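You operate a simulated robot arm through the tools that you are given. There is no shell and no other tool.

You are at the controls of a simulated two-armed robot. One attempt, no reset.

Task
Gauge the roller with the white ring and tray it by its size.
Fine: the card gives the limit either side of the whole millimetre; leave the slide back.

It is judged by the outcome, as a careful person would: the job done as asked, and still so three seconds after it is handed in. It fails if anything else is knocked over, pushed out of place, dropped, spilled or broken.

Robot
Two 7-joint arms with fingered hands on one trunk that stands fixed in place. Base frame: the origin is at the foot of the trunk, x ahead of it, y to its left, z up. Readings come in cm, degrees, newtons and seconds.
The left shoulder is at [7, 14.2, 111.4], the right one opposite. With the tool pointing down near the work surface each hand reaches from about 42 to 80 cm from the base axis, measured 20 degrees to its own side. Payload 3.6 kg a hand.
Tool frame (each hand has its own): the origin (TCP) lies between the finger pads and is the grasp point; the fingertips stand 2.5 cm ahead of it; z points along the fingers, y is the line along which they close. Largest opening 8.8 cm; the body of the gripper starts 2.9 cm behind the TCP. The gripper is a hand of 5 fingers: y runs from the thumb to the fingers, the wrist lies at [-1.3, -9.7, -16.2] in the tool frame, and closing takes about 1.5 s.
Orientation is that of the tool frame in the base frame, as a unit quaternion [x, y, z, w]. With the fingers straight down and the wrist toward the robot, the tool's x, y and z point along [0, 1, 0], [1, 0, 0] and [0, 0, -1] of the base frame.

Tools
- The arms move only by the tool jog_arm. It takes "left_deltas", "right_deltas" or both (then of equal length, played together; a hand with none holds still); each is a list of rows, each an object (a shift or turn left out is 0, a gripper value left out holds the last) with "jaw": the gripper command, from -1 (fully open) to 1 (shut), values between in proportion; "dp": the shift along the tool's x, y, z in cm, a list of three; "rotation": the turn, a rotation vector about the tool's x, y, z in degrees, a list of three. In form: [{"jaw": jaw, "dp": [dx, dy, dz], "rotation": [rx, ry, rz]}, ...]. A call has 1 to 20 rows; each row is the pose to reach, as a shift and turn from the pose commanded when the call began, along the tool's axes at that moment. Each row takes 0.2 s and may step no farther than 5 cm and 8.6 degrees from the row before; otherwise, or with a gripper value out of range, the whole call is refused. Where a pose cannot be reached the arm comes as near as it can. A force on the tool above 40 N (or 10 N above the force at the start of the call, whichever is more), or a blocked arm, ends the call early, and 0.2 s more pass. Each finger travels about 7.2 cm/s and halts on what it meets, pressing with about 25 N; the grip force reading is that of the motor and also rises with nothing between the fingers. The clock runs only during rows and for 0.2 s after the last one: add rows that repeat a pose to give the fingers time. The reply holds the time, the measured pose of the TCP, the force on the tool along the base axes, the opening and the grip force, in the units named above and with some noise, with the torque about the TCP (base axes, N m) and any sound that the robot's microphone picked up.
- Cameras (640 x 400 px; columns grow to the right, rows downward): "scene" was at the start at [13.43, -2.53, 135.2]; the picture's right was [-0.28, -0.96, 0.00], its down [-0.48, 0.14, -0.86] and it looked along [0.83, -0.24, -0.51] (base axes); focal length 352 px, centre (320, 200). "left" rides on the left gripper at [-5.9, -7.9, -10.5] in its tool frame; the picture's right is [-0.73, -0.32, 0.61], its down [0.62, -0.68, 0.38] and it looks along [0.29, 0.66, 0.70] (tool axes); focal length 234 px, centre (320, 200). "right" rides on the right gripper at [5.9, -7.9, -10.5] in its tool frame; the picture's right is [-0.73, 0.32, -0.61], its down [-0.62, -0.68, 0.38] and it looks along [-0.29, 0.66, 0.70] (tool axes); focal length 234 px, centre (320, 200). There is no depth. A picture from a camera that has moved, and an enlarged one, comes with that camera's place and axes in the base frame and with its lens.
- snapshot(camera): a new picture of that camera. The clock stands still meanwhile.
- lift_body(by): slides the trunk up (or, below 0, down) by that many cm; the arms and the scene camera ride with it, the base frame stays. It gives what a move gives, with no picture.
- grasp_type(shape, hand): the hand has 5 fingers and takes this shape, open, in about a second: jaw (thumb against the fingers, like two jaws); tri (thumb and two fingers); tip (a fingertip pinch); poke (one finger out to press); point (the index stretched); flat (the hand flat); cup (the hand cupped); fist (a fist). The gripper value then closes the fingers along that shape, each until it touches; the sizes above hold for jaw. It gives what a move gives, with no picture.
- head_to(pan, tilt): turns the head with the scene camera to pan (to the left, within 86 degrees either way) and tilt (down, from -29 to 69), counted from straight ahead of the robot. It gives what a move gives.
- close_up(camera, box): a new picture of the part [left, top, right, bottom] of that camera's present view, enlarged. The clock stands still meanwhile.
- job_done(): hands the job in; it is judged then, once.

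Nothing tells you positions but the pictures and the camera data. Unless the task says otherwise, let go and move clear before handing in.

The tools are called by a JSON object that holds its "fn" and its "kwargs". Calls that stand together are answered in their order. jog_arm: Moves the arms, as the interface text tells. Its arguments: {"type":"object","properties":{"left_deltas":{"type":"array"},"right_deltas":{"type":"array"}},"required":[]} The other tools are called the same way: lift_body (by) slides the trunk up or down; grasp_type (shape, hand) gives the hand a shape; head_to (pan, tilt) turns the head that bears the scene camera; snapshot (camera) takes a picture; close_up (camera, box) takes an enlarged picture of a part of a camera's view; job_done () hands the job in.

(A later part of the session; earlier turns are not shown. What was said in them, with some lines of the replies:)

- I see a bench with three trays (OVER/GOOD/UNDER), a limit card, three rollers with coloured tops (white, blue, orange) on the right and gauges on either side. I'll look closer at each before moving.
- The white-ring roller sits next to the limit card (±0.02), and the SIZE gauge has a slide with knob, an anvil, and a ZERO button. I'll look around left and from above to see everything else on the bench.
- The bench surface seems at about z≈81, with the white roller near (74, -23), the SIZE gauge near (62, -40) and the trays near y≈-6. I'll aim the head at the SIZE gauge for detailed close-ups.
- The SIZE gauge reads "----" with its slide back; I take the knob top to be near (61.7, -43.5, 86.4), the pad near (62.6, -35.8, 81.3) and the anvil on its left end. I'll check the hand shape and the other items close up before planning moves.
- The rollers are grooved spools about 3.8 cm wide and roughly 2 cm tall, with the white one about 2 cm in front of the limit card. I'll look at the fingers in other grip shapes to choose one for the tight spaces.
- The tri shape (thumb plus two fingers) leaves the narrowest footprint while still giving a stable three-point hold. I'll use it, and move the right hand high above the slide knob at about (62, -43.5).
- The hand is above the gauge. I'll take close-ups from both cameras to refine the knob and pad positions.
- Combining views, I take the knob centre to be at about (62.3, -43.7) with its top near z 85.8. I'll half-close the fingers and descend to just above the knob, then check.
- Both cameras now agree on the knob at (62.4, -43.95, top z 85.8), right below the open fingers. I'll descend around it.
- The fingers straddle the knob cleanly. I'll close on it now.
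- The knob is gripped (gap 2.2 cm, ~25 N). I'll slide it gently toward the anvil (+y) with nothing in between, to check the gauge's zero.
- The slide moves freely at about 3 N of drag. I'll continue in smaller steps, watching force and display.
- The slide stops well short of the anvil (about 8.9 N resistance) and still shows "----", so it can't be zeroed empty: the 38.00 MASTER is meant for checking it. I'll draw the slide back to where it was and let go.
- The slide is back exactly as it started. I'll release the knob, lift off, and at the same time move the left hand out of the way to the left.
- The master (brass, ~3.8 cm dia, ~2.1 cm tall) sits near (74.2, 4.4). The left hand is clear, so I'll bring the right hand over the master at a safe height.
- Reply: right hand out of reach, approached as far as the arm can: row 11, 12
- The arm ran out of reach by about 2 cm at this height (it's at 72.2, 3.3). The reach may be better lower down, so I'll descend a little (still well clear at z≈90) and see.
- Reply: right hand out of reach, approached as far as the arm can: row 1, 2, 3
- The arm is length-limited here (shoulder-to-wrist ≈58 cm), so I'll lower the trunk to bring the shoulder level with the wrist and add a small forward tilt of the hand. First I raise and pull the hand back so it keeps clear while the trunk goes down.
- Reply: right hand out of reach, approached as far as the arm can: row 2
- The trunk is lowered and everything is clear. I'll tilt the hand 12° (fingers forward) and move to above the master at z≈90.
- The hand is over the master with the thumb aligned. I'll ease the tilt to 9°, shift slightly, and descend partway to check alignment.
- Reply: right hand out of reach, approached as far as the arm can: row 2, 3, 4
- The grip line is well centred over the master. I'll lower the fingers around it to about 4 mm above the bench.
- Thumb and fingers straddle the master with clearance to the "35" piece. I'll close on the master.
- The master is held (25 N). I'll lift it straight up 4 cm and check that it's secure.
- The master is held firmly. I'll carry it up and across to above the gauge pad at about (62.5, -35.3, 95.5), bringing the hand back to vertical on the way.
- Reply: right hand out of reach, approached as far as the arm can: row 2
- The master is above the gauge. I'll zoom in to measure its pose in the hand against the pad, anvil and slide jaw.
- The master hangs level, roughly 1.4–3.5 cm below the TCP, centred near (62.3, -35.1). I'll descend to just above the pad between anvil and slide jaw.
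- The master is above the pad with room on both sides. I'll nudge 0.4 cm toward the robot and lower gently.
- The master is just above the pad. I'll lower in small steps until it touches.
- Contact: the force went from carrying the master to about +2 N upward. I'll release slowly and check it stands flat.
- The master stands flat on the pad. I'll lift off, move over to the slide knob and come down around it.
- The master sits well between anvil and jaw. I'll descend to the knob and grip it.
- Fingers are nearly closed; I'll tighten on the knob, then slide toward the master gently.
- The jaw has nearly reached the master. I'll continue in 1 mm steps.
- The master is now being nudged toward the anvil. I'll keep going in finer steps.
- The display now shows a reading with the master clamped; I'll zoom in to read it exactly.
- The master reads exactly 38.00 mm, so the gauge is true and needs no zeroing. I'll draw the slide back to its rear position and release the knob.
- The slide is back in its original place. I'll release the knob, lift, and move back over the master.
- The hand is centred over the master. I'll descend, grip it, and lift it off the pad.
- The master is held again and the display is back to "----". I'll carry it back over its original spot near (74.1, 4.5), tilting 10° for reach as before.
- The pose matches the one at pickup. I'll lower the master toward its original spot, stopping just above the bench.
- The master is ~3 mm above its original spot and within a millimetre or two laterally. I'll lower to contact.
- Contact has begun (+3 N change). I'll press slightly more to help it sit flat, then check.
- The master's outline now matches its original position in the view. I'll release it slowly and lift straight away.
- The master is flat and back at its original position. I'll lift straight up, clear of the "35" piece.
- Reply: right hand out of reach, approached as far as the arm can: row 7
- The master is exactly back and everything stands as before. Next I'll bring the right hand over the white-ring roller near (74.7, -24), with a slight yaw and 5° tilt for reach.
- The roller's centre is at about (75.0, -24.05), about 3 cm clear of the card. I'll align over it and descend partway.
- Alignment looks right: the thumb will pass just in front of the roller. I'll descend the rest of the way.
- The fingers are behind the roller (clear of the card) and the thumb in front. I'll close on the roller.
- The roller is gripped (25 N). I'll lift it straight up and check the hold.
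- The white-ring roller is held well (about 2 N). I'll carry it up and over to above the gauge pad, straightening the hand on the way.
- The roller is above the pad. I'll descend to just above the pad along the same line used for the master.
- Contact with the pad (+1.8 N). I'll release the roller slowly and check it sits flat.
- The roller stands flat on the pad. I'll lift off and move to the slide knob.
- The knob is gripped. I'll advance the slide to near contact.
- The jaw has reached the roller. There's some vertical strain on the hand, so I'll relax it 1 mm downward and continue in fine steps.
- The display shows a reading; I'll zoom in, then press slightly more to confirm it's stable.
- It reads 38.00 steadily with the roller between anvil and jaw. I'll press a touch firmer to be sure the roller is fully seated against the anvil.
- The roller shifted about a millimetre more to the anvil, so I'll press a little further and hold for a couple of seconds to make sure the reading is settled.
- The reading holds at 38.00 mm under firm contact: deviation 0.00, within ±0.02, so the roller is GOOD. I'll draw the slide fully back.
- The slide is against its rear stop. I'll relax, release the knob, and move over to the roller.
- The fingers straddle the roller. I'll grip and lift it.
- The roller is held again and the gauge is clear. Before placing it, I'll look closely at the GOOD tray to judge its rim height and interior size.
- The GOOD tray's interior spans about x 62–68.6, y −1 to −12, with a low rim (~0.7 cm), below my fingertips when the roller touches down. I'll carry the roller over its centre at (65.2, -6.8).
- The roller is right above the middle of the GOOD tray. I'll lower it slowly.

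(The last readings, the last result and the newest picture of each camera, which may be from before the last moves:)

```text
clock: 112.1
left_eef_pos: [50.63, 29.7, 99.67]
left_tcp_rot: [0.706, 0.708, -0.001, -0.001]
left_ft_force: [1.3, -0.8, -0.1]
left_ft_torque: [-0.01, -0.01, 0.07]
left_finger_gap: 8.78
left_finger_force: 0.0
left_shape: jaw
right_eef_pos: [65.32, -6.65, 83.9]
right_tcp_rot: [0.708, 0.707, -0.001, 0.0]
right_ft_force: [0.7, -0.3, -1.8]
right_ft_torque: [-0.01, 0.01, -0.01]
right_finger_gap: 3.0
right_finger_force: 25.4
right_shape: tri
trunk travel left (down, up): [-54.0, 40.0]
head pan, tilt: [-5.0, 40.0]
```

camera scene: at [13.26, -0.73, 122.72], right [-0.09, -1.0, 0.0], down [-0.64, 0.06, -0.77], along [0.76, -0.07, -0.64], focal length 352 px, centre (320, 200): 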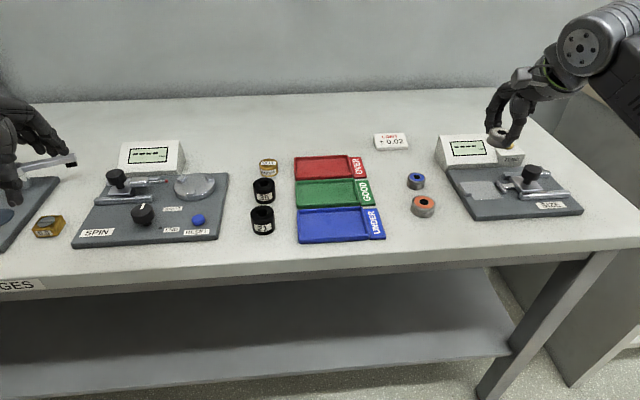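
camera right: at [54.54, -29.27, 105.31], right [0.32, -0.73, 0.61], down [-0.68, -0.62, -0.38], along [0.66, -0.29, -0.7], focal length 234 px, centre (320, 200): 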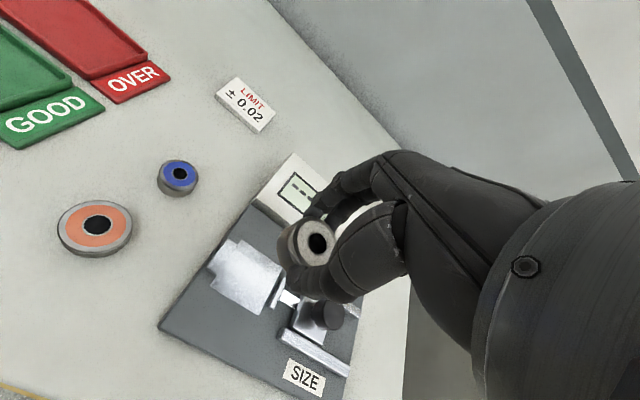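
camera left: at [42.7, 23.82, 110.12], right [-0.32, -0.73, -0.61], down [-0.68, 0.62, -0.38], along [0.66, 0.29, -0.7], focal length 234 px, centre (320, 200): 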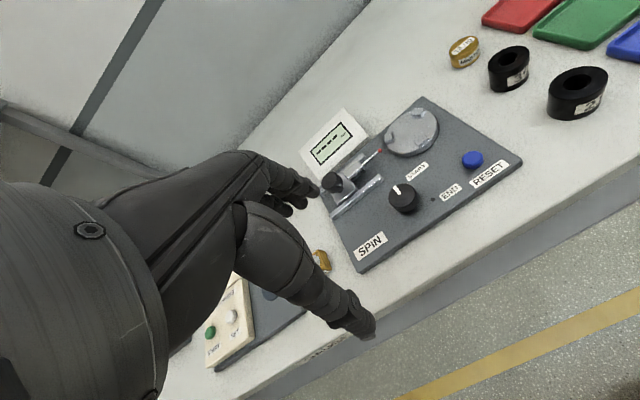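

{"fn": "jog_arm", "kwargs": {"right_deltas": [{"dp": [0, 0, 0.1]}, {"dp": [0, 0, 0.2]}, {"dp": [0, 0, 0.2]}]}}

{"fn": "close_up", "kwargs": {"camera": "scene", "box": [300, 140, 380, 210]}}

```text
clock: 112.9
left_eef_pos: [50.61, 29.65, 99.5]
left_tcp_rot: [0.707, 0.707, 0.0, 0.0]
left_ft_force: [-0.2, -0.1, 0.3]
left_ft_torque: [-0.01, -0.02, 0.0]
left_finger_gap: 8.8
left_finger_force: 0.1
left_shape: jaw
right_eef_pos: [65.45, -6.61, 83.7]
right_tcp_rot: [0.707, 0.707, 0.0, -0.001]
right_ft_force: [-0.4, -0.5, -0.3]
right_ft_torque: [-0.01, 0.03, -0.02]
right_finger_gap: 3.02
right_finger_force: 24.7
right_shape: tri
trunk travel left (down, up): [-54.0, 40.0]
head pan, tilt: [-5.0, 40.0]
```

```text
5.71 times, centred on (340, 175) of scene
camera zoom: at [13.27, -0.7, 122.72], right [-0.09, -1.0, 0.0], down [-0.64, 0.06, -0.77], along [0.76, -0.07, -0.64], focal length 2010 px, centre (206, 343)
```

zoom: 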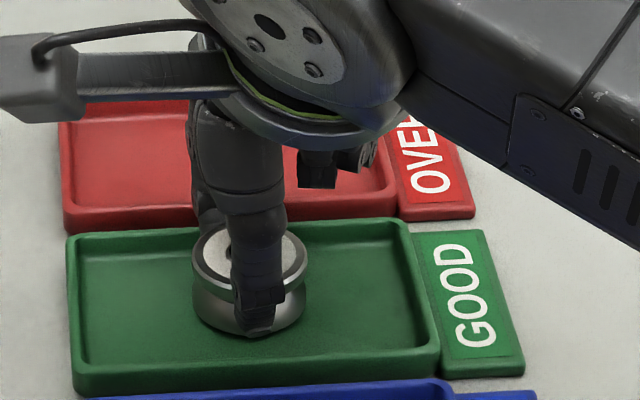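

{"fn": "jog_arm", "kwargs": {"right_deltas": [{"dp": [0, 0, 0.08]}, {"dp": [0, 0, 0.15]}, {"dp": [0, 0, 0.15]}]}}

```text
clock: 113.7
left_eef_pos: [50.6, 29.54, 99.65]
left_tcp_rot: [0.707, 0.707, 0.0, 0.0]
left_ft_force: [0.1, 0.7, 0.1]
left_ft_torque: [0.01, -0.01, 0.01]
left_finger_gap: 8.77
left_finger_force: 0.0
left_shape: jaw
right_eef_pos: [65.44, -6.8, 83.49]
right_tcp_rot: [0.707, 0.707, 0.0, 0.0]
right_ft_force: [0.3, 0.0, -1.5]
right_ft_torque: [-0.01, 0.01, -0.02]
right_finger_gap: 3.02
right_finger_force: 25.1
right_shape: tri
trunk travel left (down, up): [-54.0, 40.0]
head pan, tilt: [-5.0, 40.0]
```

{"fn": "jog_arm", "kwargs": {"right_deltas": [{"dp": [0, 0, 0.08]}, {"dp": [0, 0, 0.15]}, {"dp": [0, 0, 0.15]}]}}

{"fn": "close_up", "kwargs": {"camera": "scene", "box": [300, 140, 380, 210]}}

{"fn": "close_up", "kwargs": {"camera": "right", "box": [200, 130, 400, 330]}}

```text
clock: 114.5
left_eef_pos: [50.54, 29.67, 99.72]
left_tcp_rot: [0.707, 0.707, -0.001, 0.0]
left_ft_force: [0.1, -0.2, -0.1]
left_ft_torque: [0.01, 0.02, 0.01]
left_finger_gap: 8.76
left_finger_force: 0.3
left_shape: jaw
right_eef_pos: [65.35, -6.62, 83.41]
right_tcp_rot: [0.707, 0.707, 0.002, 0.0]
right_ft_force: [2.4, 0.1, 7.3]
right_ft_torque: [0.03, -0.08, 0.01]
right_finger_gap: 3.05
right_finger_force: 25.0
right_shape: tri
trunk travel left (down, up): [-54.0, 40.0]
head pan, tilt: [-5.0, 40.0]
```

```text
5.71 times, centred on (340, 175) of scene
camera zoom: at [13.18, -0.68, 122.74], right [-0.09, -1.0, 0.0], down [-0.64, 0.06, -0.77], along [0.76, -0.07, -0.64], focal length 2010 px, centre (206, 343)
```

zoom: 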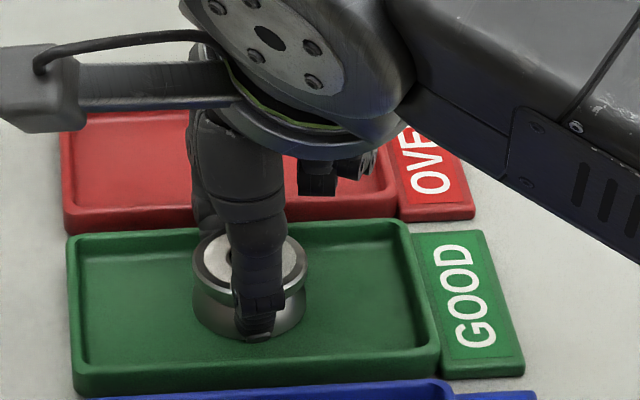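

```text
2.00 times, centred on (300, 230) of right
camera zoom: at [57.44, -0.75, 93.95], right [0.32, -0.73, 0.61], down [-0.68, -0.62, -0.39], along [0.66, -0.29, -0.7], focal length 468 px, centre (360, 140)
```

zoom: 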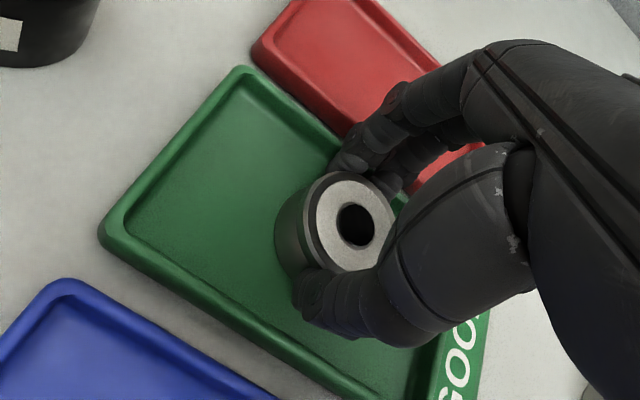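

The roller is down on the tray floor (7 N). I'll ease off, open only slightly so the fingers don't press on the tray rims, then lift straight up.

{"fn": "jog_arm", "kwargs": {"right_deltas": [{"jaw": 0.3, "dp": [0, 0, -0.08]}, {"jaw": 0.24, "dp": [0, 0, -0.08]}, {"jaw": 0.18, "dp": [0, 0, -0.08]}, {"jaw": 0.12, "dp": [0, 0, -0.08]}, {"jaw": 0.12, "dp": [0, 0, -0.08]}, {"jaw": 0.12, "dp": [0, 0, -0.08]}]}}

{"fn": "close_up", "kwargs": {"camera": "scene", "box": [300, 140, 380, 210]}}

{"fn": "close_up", "kwargs": {"camera": "right", "box": [200, 130, 400, 330]}}

```text
clock: 115.9
left_eef_pos: [50.51, 29.78, 99.73]
left_tcp_rot: [0.707, 0.707, 0.0, -0.001]
left_ft_force: [0.8, -0.4, 0.5]
left_ft_torque: [-0.01, 0.02, 0.03]
left_finger_gap: 8.75
left_finger_force: 0.1
left_shape: jaw
right_eef_pos: [65.27, -6.73, 83.35]
right_tcp_rot: [0.707, 0.708, 0.0, 0.001]
right_ft_force: [-0.6, -0.4, 0.4]
right_ft_torque: [0.0, 0.0, -0.03]
right_finger_gap: 3.8
right_finger_force: 0.1
right_shape: tri
trunk travel left (down, up): [-54.0, 40.0]
head pan, tilt: [-5.0, 40.0]
```

```text
5.71 times, centred on (340, 175) of scene
camera zoom: at [13.22, -0.7, 122.72], right [-0.09, -1.0, 0.0], down [-0.64, 0.06, -0.77], along [0.76, -0.07, -0.64], focal length 2010 px, centre (206, 343)
```

zoom: 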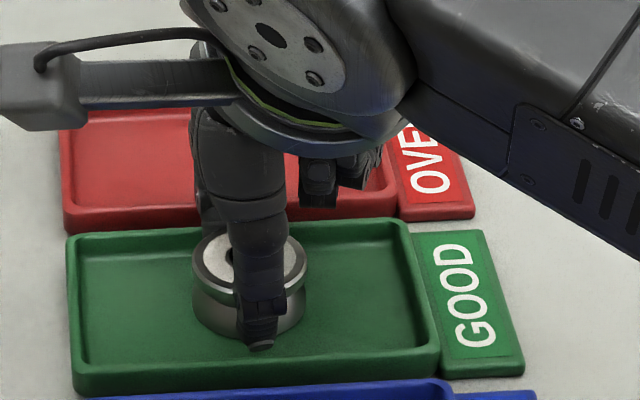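

```text
2.00 times, centred on (300, 230) of right
camera zoom: at [57.49, -0.8, 93.96], right [0.32, -0.73, 0.61], down [-0.68, -0.62, -0.38], along [0.66, -0.29, -0.7], focal length 468 px, centre (360, 140)
```

zoom: 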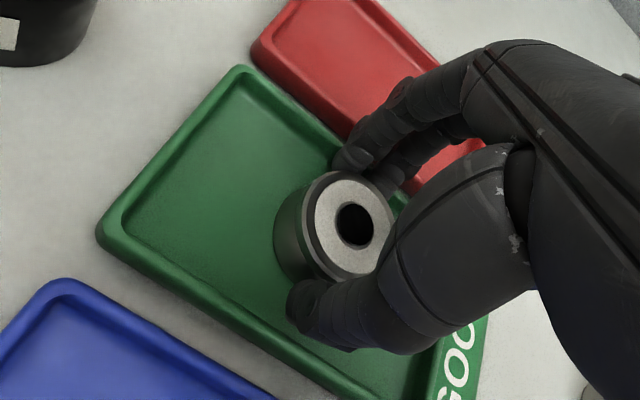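

The roller is free and flat in the GOOD tray, and no tray has moved. I'll lift straight up.

{"fn": "jog_arm", "kwargs": {"right_deltas": [{"dp": [0, 0, -0.5]}, {"dp": [0, 0, -1.2]}, {"dp": [0, 0, -2.5]}, {"dp": [0, 0, -5]}, {"dp": [0, 0, -8]}, {"dp": [0, 0, -11]}, {"dp": [0, 0, -13]}, {"dp": [0, 0, -13]}]}}

{"fn": "snapshot", "kwargs": {"camera": "scene"}}

{"fn": "close_up", "kwargs": {"camera": "scene", "box": [270, 120, 420, 235]}}

```text
clock: 117.7
left_eef_pos: [50.65, 29.64, 99.68]
left_tcp_rot: [0.707, 0.708, 0.0, -0.001]
left_ft_force: [-0.2, 0.3, 0.3]
left_ft_torque: [-0.02, -0.03, -0.02]
left_finger_gap: 8.76
left_finger_force: 0.1
left_shape: jaw
right_eef_pos: [65.25, -6.38, 96.51]
right_tcp_rot: [0.707, 0.707, 0.0, -0.001]
right_ft_force: [0.6, -0.1, 0.2]
right_ft_torque: [0.04, 0.0, 0.01]
right_finger_gap: 3.83
right_finger_force: 0.1
right_shape: tri
trunk travel left (down, up): [-54.0, 40.0]
head pan, tilt: [-5.0, 40.0]
```

```text
taken
camera scene: at [13.26, -0.71, 122.72], right [-0.09, -1.0, 0.0], down [-0.64, 0.06, -0.77], along [0.76, -0.07, -0.64], focal length 352 px, centre (320, 200)
```

scene: 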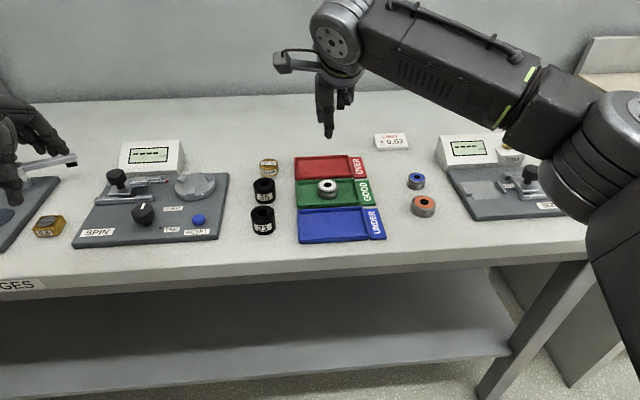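

```text
3.48 times, centred on (345, 178) of scene
camera zoom: at [13.26, -0.71, 122.72], right [-0.09, -1.0, 0.0], down [-0.64, 0.06, -0.77], along [0.76, -0.07, -0.64], focal length 1223 px, centre (233, 278)
```

zoom: 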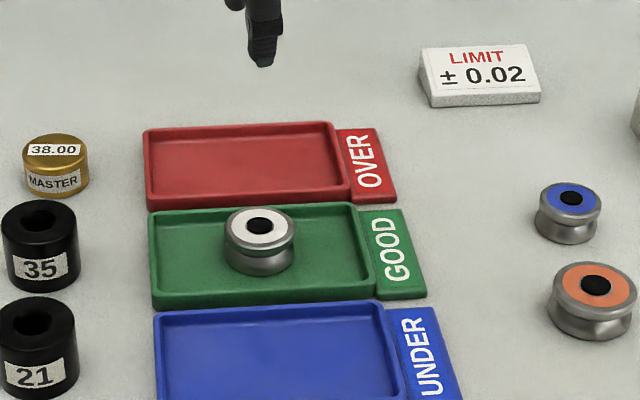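

The roller sits flat in the GOOD tray with everything else in place. I'll raise the trunk back up and retract the right arm to the side, then verify the gauge slide and bench.

{"fn": "lift_body", "kwargs": {"by": 11}}

{"fn": "jog_arm", "kwargs": {"right_deltas": [{"dp": [-3.5, -2.5, 0]}, {"dp": [-7, -5.5, 0]}, {"dp": [-10.5, -8.5, 0]}, {"dp": [-14, -11.5, 0]}, {"dp": [-17.5, -14.5, 0]}, {"dp": [-21, -17.5, 0]}, {"dp": [-24.5, -20.5, 0]}, {"dp": [-28, -23.5, 0]}, {"dp": [-31.5, -26, 0]}, {"dp": [-34, -28, 0]}, {"dp": [-34, -28, 0]}]}}

{"fn": "head_to", "kwargs": {"pan": -16.4, "tilt": 35}}

{"fn": "snapshot", "kwargs": {"camera": "scene"}}

{"fn": "close_up", "kwargs": {"camera": "scene", "box": [220, 170, 500, 345]}}

```text
clock: 119.1
left_eef_pos: [50.67, 29.67, 110.62]
left_tcp_rot: [0.707, 0.707, 0.001, -0.001]
left_ft_force: [0.5, 0.7, 0.0]
left_ft_torque: [-0.01, -0.01, 0.0]
left_finger_gap: 8.77
left_finger_force: 0.0
left_shape: jaw
right_eef_pos: [65.32, -6.34, 107.51]
right_tcp_rot: [0.707, 0.708, 0.0, 0.0]
right_ft_force: [-0.4, -1.0, 0.7]
right_ft_torque: [-0.04, 0.0, -0.01]
right_finger_gap: 3.84
right_finger_force: 0.1
right_shape: tri
trunk travel left (down, up): [-65.0, 29.0]
head pan, tilt: [-5.0, 40.0]
```

```text
clock: 121.5
left_eef_pos: [50.62, 29.6, 110.68]
left_tcp_rot: [0.707, 0.707, -0.001, -0.001]
left_ft_force: [-0.6, -0.4, 0.1]
left_ft_torque: [-0.01, 0.0, -0.01]
left_finger_gap: 8.79
left_finger_force: 0.0
left_shape: jaw
right_eef_pos: [37.36, -40.18, 107.35]
right_tcp_rot: [0.707, 0.707, -0.001, -0.001]
right_ft_force: [0.2, -0.6, 0.2]
right_ft_torque: [-0.01, 0.03, 0.02]
right_finger_gap: 3.82
right_finger_force: 0.0
right_shape: tri
trunk travel left (down, up): [-65.0, 29.0]
head pan, tilt: [-5.0, 40.0]
```

```text
clock: 122.2
left_eef_pos: [50.62, 29.71, 110.7]
left_tcp_rot: [0.708, 0.707, -0.001, 0.0]
left_ft_force: [-0.2, -1.0, 0.5]
left_ft_torque: [0.04, 0.0, -0.02]
left_finger_gap: 8.77
left_finger_force: 0.2
left_shape: jaw
right_eef_pos: [37.38, -40.33, 107.41]
right_tcp_rot: [0.707, 0.707, 0.0, 0.001]
right_ft_force: [-1.4, 0.2, 0.5]
right_ft_torque: [0.01, 0.0, 0.01]
right_finger_gap: 3.83
right_finger_force: 0.0
right_shape: tri
trunk travel left (down, up): [-65.0, 29.0]
head pan, tilt: [-16.4, 35.0]
```

```text
taken
camera scene: at [13.2, -2.45, 134.48], right [-0.28, -0.96, 0.0], down [-0.55, 0.16, -0.82], along [0.79, -0.23, -0.57], focal length 352 px, centre (320, 200)
```

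scene: 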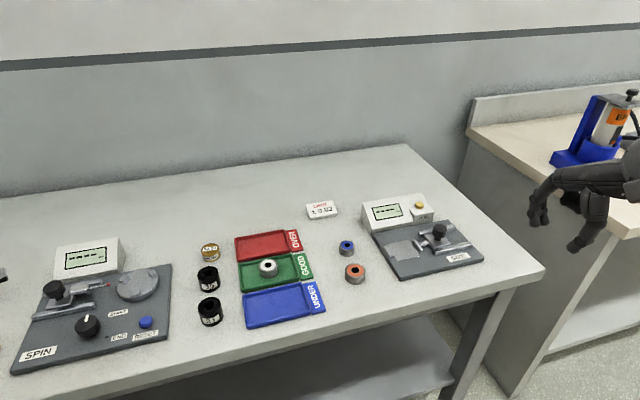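

```text
2.29 times, centred on (360, 258) of scene
camera zoom: at [13.2, -2.45, 134.48], right [-0.28, -0.96, 0.0], down [-0.55, 0.16, -0.82], along [0.79, -0.23, -0.57], focal length 804 px, centre (229, 69)
```

zoom: 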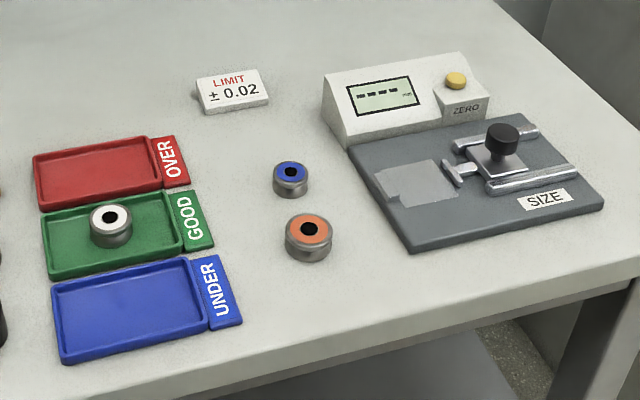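

The white-ring roller (38.00 mm, within ±0.02) is in the GOOD tray. The slide is back, the master is in its place, nothing else has moved and both hands are clear, so I'm handing the job in.

{"fn": "job_done", "kwargs": {}}

```text
The job is handed in.
```

The white-ring roller measured 38.00 mm. That is dead on the whole millimetre and inside the card's ±0.02 limit, so I put it in the GOOD tray.

Before gauging it, I checked the SIZE gauge with the brass master, which also read 38.00. I didn't need to press ZERO, and I set the master back where it was.

The slide is back against its rear stop. In the last pictures the roller sits flat in the tray and I saw nothing else on the bench moved. Both hands were clear when I handed the job in.
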